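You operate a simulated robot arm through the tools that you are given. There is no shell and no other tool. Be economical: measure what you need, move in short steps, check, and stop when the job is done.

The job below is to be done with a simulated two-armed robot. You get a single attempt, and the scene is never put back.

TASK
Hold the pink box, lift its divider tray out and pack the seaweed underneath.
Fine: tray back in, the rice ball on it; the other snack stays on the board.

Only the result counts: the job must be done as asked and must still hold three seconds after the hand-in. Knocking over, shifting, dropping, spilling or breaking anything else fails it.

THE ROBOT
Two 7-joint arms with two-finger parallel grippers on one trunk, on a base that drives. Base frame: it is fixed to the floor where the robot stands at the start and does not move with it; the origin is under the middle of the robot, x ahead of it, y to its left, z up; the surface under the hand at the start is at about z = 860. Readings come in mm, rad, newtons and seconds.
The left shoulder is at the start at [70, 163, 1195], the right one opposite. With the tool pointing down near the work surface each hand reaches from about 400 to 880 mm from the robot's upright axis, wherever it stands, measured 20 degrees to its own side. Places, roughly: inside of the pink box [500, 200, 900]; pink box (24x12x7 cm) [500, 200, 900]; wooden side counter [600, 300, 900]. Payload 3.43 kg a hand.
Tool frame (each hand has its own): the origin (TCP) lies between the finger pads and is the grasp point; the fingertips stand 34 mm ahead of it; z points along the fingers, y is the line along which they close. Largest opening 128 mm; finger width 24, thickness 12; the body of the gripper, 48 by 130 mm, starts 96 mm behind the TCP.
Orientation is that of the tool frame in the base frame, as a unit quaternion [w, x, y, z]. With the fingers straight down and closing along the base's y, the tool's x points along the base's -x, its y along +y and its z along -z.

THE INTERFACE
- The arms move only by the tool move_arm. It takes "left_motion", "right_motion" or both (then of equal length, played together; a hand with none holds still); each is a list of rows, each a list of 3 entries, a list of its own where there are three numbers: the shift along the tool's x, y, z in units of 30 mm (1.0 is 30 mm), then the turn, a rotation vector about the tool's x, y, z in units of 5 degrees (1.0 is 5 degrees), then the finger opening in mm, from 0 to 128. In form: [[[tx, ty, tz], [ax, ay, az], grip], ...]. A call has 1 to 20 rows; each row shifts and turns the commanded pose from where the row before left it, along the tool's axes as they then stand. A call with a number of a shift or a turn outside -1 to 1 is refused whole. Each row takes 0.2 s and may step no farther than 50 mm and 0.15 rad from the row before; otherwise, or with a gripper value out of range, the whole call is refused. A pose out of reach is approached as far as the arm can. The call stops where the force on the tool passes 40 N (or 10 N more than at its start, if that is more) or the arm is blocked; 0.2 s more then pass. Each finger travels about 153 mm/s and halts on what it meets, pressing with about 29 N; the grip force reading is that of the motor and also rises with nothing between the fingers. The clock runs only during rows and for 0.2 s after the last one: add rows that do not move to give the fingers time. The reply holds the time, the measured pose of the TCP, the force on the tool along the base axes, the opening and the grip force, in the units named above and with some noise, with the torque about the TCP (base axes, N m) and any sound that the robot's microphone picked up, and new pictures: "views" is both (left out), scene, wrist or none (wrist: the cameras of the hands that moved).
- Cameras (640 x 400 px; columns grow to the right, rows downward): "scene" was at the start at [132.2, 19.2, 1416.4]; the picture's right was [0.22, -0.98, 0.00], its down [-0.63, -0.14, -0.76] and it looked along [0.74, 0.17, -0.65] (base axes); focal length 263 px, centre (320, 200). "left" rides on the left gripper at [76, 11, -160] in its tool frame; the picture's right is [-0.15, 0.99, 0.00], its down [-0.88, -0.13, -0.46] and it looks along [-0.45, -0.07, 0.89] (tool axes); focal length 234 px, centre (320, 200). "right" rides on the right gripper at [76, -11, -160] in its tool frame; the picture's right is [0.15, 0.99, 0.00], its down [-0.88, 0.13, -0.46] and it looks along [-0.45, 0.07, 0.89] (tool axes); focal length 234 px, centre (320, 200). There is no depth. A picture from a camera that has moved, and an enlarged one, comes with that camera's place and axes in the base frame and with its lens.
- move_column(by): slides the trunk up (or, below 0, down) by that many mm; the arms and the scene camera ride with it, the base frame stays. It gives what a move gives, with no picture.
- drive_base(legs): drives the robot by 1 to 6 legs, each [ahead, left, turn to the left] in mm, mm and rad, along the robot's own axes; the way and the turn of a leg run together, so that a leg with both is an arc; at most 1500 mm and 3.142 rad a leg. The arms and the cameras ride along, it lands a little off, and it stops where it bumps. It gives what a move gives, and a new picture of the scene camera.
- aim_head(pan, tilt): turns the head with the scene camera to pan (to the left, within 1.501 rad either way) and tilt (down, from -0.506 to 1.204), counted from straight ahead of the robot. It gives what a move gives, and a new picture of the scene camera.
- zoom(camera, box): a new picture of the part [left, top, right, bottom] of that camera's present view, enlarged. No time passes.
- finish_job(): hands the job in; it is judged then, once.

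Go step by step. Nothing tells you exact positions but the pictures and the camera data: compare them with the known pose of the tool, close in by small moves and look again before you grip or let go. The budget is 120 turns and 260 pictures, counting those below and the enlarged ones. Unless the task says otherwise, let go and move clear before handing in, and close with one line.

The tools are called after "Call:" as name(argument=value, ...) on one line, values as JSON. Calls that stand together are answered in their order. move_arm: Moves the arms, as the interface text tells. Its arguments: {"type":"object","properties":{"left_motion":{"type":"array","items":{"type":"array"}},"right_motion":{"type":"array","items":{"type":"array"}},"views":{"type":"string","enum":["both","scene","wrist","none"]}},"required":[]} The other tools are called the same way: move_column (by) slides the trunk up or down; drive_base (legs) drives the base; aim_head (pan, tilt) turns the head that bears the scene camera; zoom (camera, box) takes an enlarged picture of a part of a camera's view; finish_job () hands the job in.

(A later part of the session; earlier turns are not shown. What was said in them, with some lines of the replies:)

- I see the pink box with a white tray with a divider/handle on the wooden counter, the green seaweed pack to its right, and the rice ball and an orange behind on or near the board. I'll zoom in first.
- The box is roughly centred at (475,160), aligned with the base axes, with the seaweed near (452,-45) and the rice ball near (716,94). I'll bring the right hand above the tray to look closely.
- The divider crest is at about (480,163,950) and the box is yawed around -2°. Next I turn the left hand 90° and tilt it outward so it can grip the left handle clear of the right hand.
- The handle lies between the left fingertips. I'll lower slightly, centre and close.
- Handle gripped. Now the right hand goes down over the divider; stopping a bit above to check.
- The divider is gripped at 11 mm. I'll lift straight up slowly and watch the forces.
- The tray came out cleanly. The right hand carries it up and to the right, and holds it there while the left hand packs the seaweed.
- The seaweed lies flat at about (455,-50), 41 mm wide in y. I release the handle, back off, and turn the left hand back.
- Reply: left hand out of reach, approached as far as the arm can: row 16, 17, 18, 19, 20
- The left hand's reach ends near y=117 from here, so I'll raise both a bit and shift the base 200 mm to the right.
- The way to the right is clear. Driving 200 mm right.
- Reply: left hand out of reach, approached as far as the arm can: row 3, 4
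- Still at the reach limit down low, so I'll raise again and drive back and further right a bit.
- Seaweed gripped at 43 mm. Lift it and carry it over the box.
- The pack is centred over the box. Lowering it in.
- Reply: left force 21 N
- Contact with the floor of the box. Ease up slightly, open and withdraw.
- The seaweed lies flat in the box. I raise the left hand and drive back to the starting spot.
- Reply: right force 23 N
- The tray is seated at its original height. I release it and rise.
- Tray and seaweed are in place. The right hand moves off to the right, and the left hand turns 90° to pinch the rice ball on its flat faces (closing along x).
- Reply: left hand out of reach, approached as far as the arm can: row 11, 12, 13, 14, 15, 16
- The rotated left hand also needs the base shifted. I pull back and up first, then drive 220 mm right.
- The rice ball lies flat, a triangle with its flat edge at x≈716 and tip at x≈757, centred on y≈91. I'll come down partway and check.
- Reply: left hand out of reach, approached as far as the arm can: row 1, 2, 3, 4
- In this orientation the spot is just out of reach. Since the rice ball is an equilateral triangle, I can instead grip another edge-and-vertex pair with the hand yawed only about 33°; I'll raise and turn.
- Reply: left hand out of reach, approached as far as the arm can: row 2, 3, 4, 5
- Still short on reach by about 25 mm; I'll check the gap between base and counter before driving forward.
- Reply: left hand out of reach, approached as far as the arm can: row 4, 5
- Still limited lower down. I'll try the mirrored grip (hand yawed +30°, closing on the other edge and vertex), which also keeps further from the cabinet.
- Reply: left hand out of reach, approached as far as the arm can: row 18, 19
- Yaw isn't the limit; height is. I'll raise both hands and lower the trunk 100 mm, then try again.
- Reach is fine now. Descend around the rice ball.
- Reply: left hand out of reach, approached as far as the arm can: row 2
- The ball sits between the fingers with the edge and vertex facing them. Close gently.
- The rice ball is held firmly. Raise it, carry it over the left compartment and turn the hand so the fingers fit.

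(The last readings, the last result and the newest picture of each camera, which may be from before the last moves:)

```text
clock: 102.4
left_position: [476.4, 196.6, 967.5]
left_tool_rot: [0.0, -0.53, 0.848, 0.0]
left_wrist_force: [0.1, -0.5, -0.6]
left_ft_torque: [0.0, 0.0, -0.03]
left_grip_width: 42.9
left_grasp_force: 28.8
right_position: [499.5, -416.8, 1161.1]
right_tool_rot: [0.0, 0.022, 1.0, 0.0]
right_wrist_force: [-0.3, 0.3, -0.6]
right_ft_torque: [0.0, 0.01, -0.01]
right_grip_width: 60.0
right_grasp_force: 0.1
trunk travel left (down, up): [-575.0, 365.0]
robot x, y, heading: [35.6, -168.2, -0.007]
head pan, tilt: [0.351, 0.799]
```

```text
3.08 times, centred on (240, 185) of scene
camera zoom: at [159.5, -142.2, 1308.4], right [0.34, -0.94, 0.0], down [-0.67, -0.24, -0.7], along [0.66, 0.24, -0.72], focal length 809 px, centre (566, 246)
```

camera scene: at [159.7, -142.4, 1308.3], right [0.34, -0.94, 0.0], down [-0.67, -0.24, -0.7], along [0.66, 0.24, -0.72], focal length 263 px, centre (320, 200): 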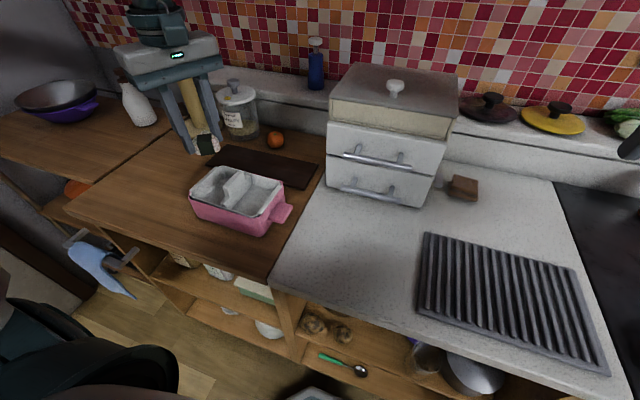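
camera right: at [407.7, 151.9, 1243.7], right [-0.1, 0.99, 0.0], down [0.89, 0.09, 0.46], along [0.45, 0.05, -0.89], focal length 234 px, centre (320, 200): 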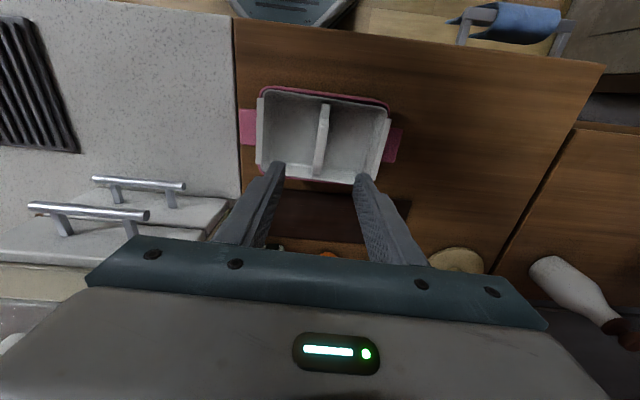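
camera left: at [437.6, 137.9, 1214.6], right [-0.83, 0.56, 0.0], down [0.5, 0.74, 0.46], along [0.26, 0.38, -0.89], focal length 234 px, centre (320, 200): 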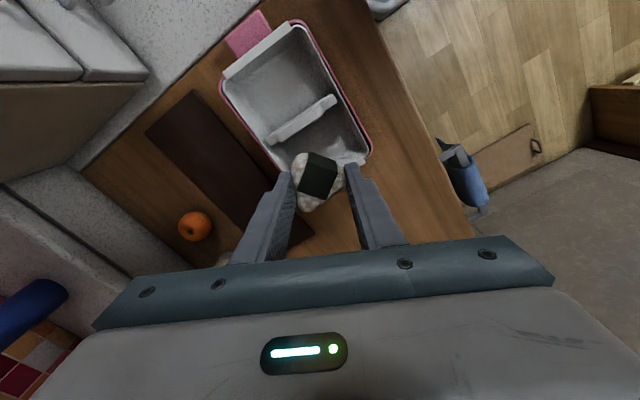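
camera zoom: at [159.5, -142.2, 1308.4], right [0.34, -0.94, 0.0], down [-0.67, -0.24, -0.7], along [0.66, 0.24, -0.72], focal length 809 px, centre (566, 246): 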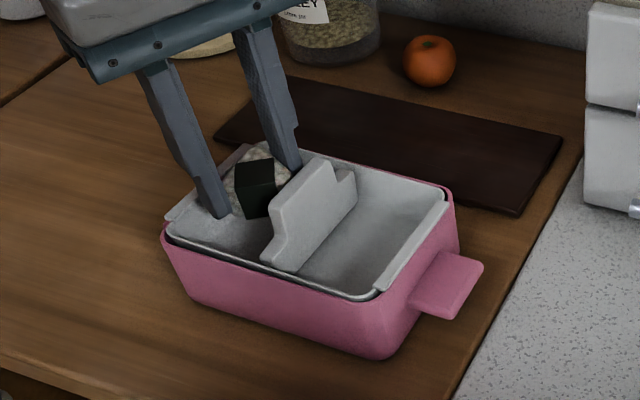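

Call:
move_arm(left_motion=[[[-0.05, 0, 0.3], [0, 0, 0], 30], [[0, 0, 0.2], [0, 0, 0], 30], [[0, 0, 0.1], [0, 0, 0], 30], [[0, 0, 0], [0, 0, 0], 30]], views="none")

Call:
zoom(camera="scene", box=[190, 140, 290, 230])

Call:
zoom(camera="left", box=[200, 60, 440, 240])

```text
clock: 103.4
left_position: [478.0, 197.8, 949.7]
left_tool_rot: [0.0, -0.529, 0.848, 0.001]
left_wrist_force: [-0.5, -0.1, -1.5]
left_ft_torque: [0.03, 0.01, 0.01]
left_grip_width: 42.8
left_grasp_force: 29.0
right_position: [498.9, -417.4, 1162.9]
right_tool_rot: [0.0, 0.021, 1.0, -0.001]
right_wrist_force: [-1.1, -0.4, -0.4]
right_ft_torque: [0.01, 0.0, 0.0]
right_grip_width: 60.2
right_grasp_force: 0.1
trunk travel left (down, up): [-575.0, 365.0]
robot x, y, heading: [29.8, -172.1, -0.012]
head pan, tilt: [0.351, 0.799]
```

```text
4.44 times, centred on (240, 185) of scene
camera zoom: at [159.7, -142.2, 1308.3], right [0.34, -0.94, 0.0], down [-0.67, -0.24, -0.7], along [0.66, 0.24, -0.72], focal length 1169 px, centre (676, 267)
```

zoom: 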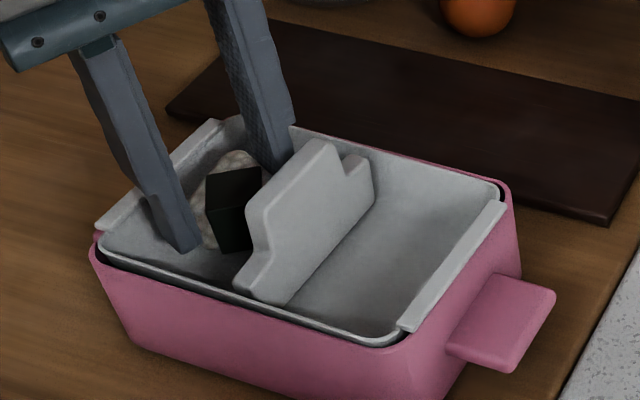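

```text
2.22 times, centred on (320, 150) of left
camera zoom: at [434.7, 134.5, 1109.3], right [-0.82, 0.57, 0.0], down [0.5, 0.73, 0.46], along [0.26, 0.38, -0.89], focal length 520 px, centre (320, 311)
```

zoom: 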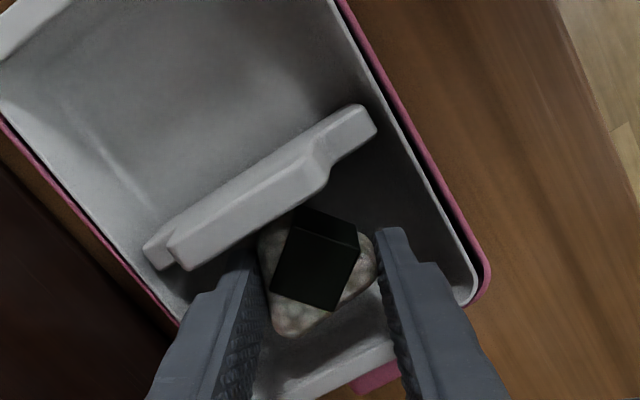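

Call:
move_arm(left_motion=[[[-0.07, 0, 0.1], [0, 0, 0], 30], [[0, 0, 0.1], [0, 0, 0], 30], [[0, 0, 0], [0, 0, 0], 30]], views="none")

```text
clock: 104.2
left_position: [480.1, 199.3, 942.7]
left_tool_rot: [0.0, -0.53, 0.848, 0.001]
left_wrist_force: [-0.4, 0.3, -1.5]
left_ft_torque: [0.0, 0.01, -0.03]
left_grip_width: 42.6
left_grasp_force: 29.3
right_position: [499.7, -418.1, 1162.9]
right_tool_rot: [0.0, 0.022, 1.0, 0.0]
right_wrist_force: [-0.2, 1.0, 0.8]
right_ft_torque: [-0.01, 0.01, 0.02]
right_grip_width: 60.3
right_grasp_force: 0.0
trunk travel left (down, up): [-575.0, 365.0]
robot x, y, heading: [35.2, -169.0, -0.007]
head pan, tilt: [0.351, 0.799]
```

Call:
move_arm(left_motion=[[[0, 0, 0.07], [0, 0, 0], 30], [[0, 0, 0.07], [0, 0, 0], 30], [[0, 0, 0], [0, 0, 0], 30]], views="none")

Call:
zoom(camera="scene", box=[190, 140, 290, 230])

Call:
zoom(camera="left", box=[200, 60, 440, 240])

```text
clock: 105.0
left_position: [480.3, 201.2, 938.9]
left_tool_rot: [0.0, -0.53, 0.848, 0.0]
left_wrist_force: [-1.0, 0.3, -0.8]
left_ft_torque: [0.03, 0.0, -0.01]
left_grip_width: 42.4
left_grasp_force: 28.9
right_position: [498.6, -417.8, 1164.2]
right_tool_rot: [0.0, 0.022, 1.0, -0.001]
right_wrist_force: [0.2, 0.5, -0.1]
right_ft_torque: [0.02, 0.03, 0.02]
right_grip_width: 60.0
right_grasp_force: 0.0
trunk travel left (down, up): [-575.0, 365.0]
robot x, y, heading: [35.1, -168.2, -0.007]
head pan, tilt: [0.351, 0.799]
```

```text
4.44 times, centred on (240, 185) of scene
camera zoom: at [159.7, -142.3, 1308.3], right [0.34, -0.94, 0.0], down [-0.67, -0.24, -0.7], along [0.66, 0.24, -0.72], focal length 1169 px, centre (676, 267)
```

zoom: 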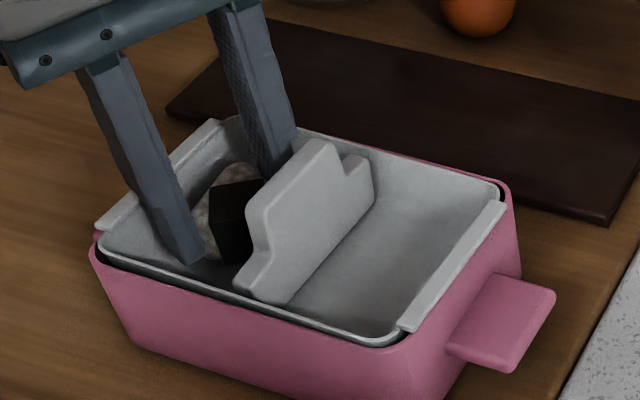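

```text
2.22 times, centred on (320, 150) of left
camera zoom: at [436.5, 137.3, 1099.1], right [-0.82, 0.57, 0.0], down [0.5, 0.73, 0.46], along [0.26, 0.38, -0.89], focal length 520 px, centre (320, 311)
```

zoom: 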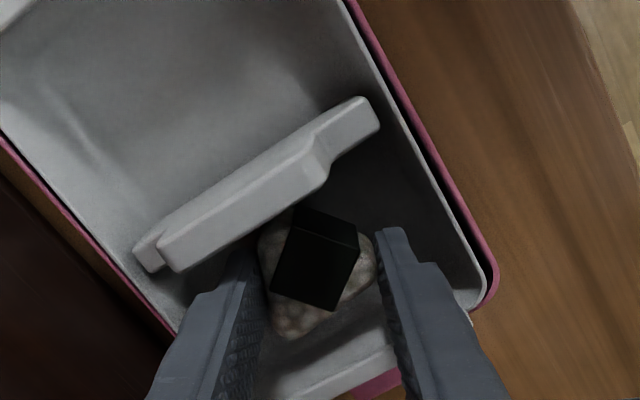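

Call:
move_arm(left_motion=[[[0, 0, 0.07], [0, 0, 0], 30], [[0, 0, 0.06], [0, 0, 0], 30], [[0, 0, 0], [0, 0, 0], 30]], views="none")

```text
clock: 105.8
left_position: [480.3, 199.3, 938.7]
left_tool_rot: [0.003, -0.53, 0.848, -0.001]
left_wrist_force: [1.9, 6.8, 31.2]
left_ft_torque: [0.08, -0.04, 0.01]
left_grip_width: 43.3
left_grasp_force: 28.9
right_position: [497.6, -418.0, 1164.4]
right_tool_rot: [0.001, 0.021, 1.0, 0.001]
right_wrist_force: [-0.2, 0.9, -0.8]
right_ft_torque: [0.0, 0.0, 0.02]
right_grip_width: 60.2
right_grasp_force: 0.0
trunk travel left (down, up): [-575.0, 365.0]
robot x, y, heading: [34.4, -170.6, -0.005]
head pan, tilt: [0.351, 0.799]
```

Contact with the tray floor. Back off the pressure, open a little and withdraw straight up.

Call:
move_arm(left_motion=[[[0, 0, -0.12], [0, 0, 0], 30], [[0, 0, 0], [0, 0, 0], 50], [[0, 0, 0], [0, 0, 0], 55], [[0, 0, 0], [0, 0, 0], 55]], views="none")

Call:
zoom(camera="left", box=[200, 60, 440, 240])

```text
clock: 106.8
left_position: [478.1, 199.9, 939.7]
left_tool_rot: [0.0, -0.53, 0.848, 0.0]
left_wrist_force: [-0.3, 0.5, -0.8]
left_ft_torque: [-0.02, 0.0, 0.01]
left_grip_width: 55.0
left_grasp_force: 0.0
right_position: [499.0, -418.4, 1162.2]
right_tool_rot: [0.0, 0.022, 1.0, 0.0]
right_wrist_force: [-0.3, -0.2, 0.8]
right_ft_torque: [0.0, -0.02, -0.02]
right_grip_width: 60.0
right_grasp_force: 0.1
trunk travel left (down, up): [-575.0, 365.0]
robot x, y, heading: [38.6, -170.9, -0.004]
head pan, tilt: [0.351, 0.799]
```

```text
2.22 times, centred on (320, 150) of left
camera zoom: at [436.0, 137.1, 1098.4], right [-0.82, 0.57, 0.0], down [0.5, 0.73, 0.46], along [0.26, 0.38, -0.89], focal length 520 px, centre (320, 311)
```

zoom: 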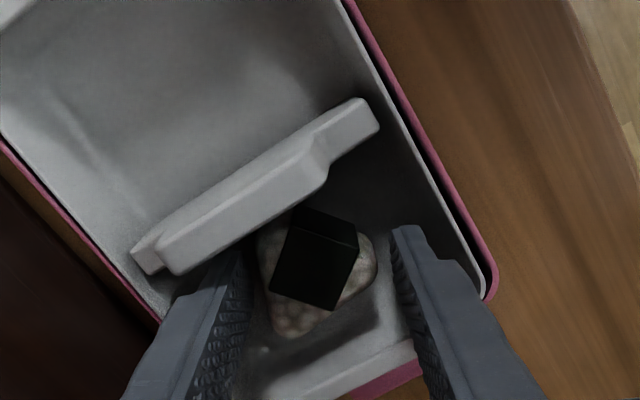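

Call:
move_arm(left_motion=[[[0, 0, -0.4], [0, 0, 0], 55], [[0, 0, -0.7], [0, 0, 0], 55], [[0, 0, -1], [0, 0, 0], 55], [[0, 0, -1], [0, 0, 0], 55], [[0, 0, -1], [0, 0, 0], 55], [[0, 0, -1], [0, 0, 0], 55]])

Call:
zoom(camera="scene", box=[180, 110, 320, 240])

Call:
zoom(camera="left", box=[200, 40, 440, 220])

```text
clock: 108.2
left_position: [478.1, 201.1, 1093.2]
left_tool_rot: [-0.001, -0.529, 0.848, 0.0]
left_wrist_force: [0.4, 0.4, -0.2]
left_ft_torque: [0.01, 0.0, 0.03]
left_grip_width: 54.9
left_grasp_force: 0.1
right_position: [499.2, -418.6, 1163.6]
right_tool_rot: [0.0, 0.022, 1.0, 0.0]
right_wrist_force: [-0.4, 0.1, 0.0]
right_ft_torque: [0.05, -0.02, 0.0]
right_grip_width: 59.8
right_grasp_force: 0.1
trunk travel left (down, up): [-575.0, 365.0]
robot x, y, heading: [31.7, -169.7, -0.004]
head pan, tilt: [0.351, 0.799]
camera scene: at [159.1, -142.9, 1308.4], right [0.34, -0.94, 0.0], down [-0.67, -0.24, -0.7], along [0.66, 0.24, -0.72], focal length 263 px, centre (320, 200)
camera left: at [435.7, 136.5, 1252.3], right [-0.82, 0.57, 0.0], down [0.5, 0.73, 0.46], along [0.26, 0.38, -0.89], focal length 234 px, centre (320, 200)
```

scene: 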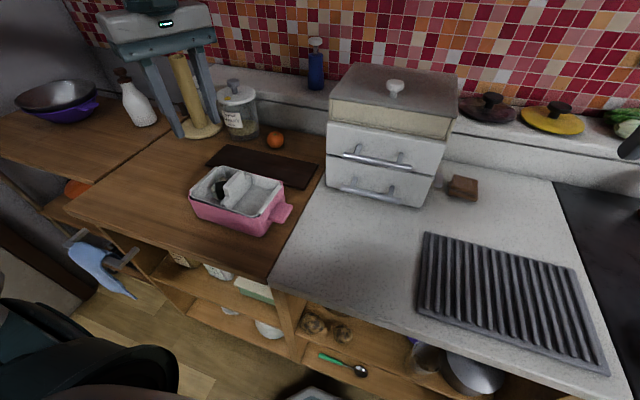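
left: 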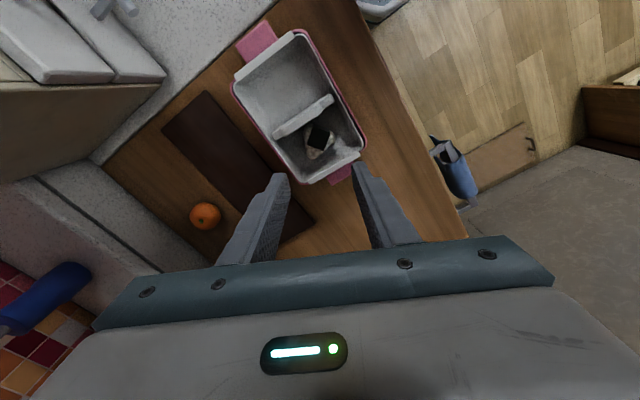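

```text
3.08 times, centred on (250, 175) of scene
camera zoom: at [159.1, -142.9, 1308.4], right [0.34, -0.94, 0.0], down [-0.67, -0.24, -0.7], along [0.66, 0.24, -0.72], focal length 809 px, centre (535, 277)
```

zoom: 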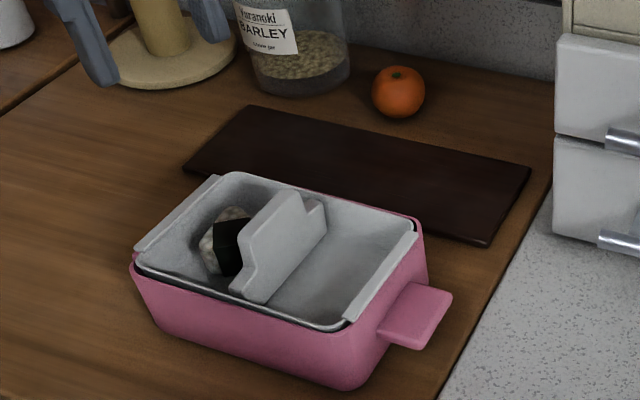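

```text
2.22 times, centred on (320, 130) of left
camera zoom: at [435.7, 136.5, 1252.3], right [-0.82, 0.57, 0.0], down [0.5, 0.73, 0.46], along [0.26, 0.38, -0.89], focal length 520 px, centre (320, 356)
```

zoom: 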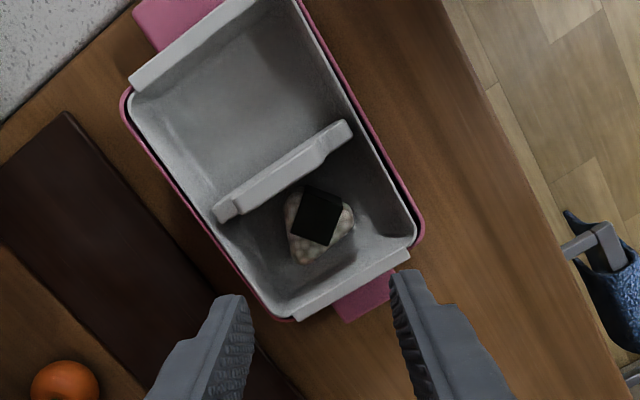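

The seaweed is under the reseated tray, the rice ball lies on it, the orange hasn't moved, and both hands are clear. Handing in.

Call:
finish_job()

```text
The job is handed in.
```

I packed the seaweed under the tray, put the tray back in the pink box and set the rice ball on it. The orange is where I found it, on the counter just behind the dark board rather than on the board itself.
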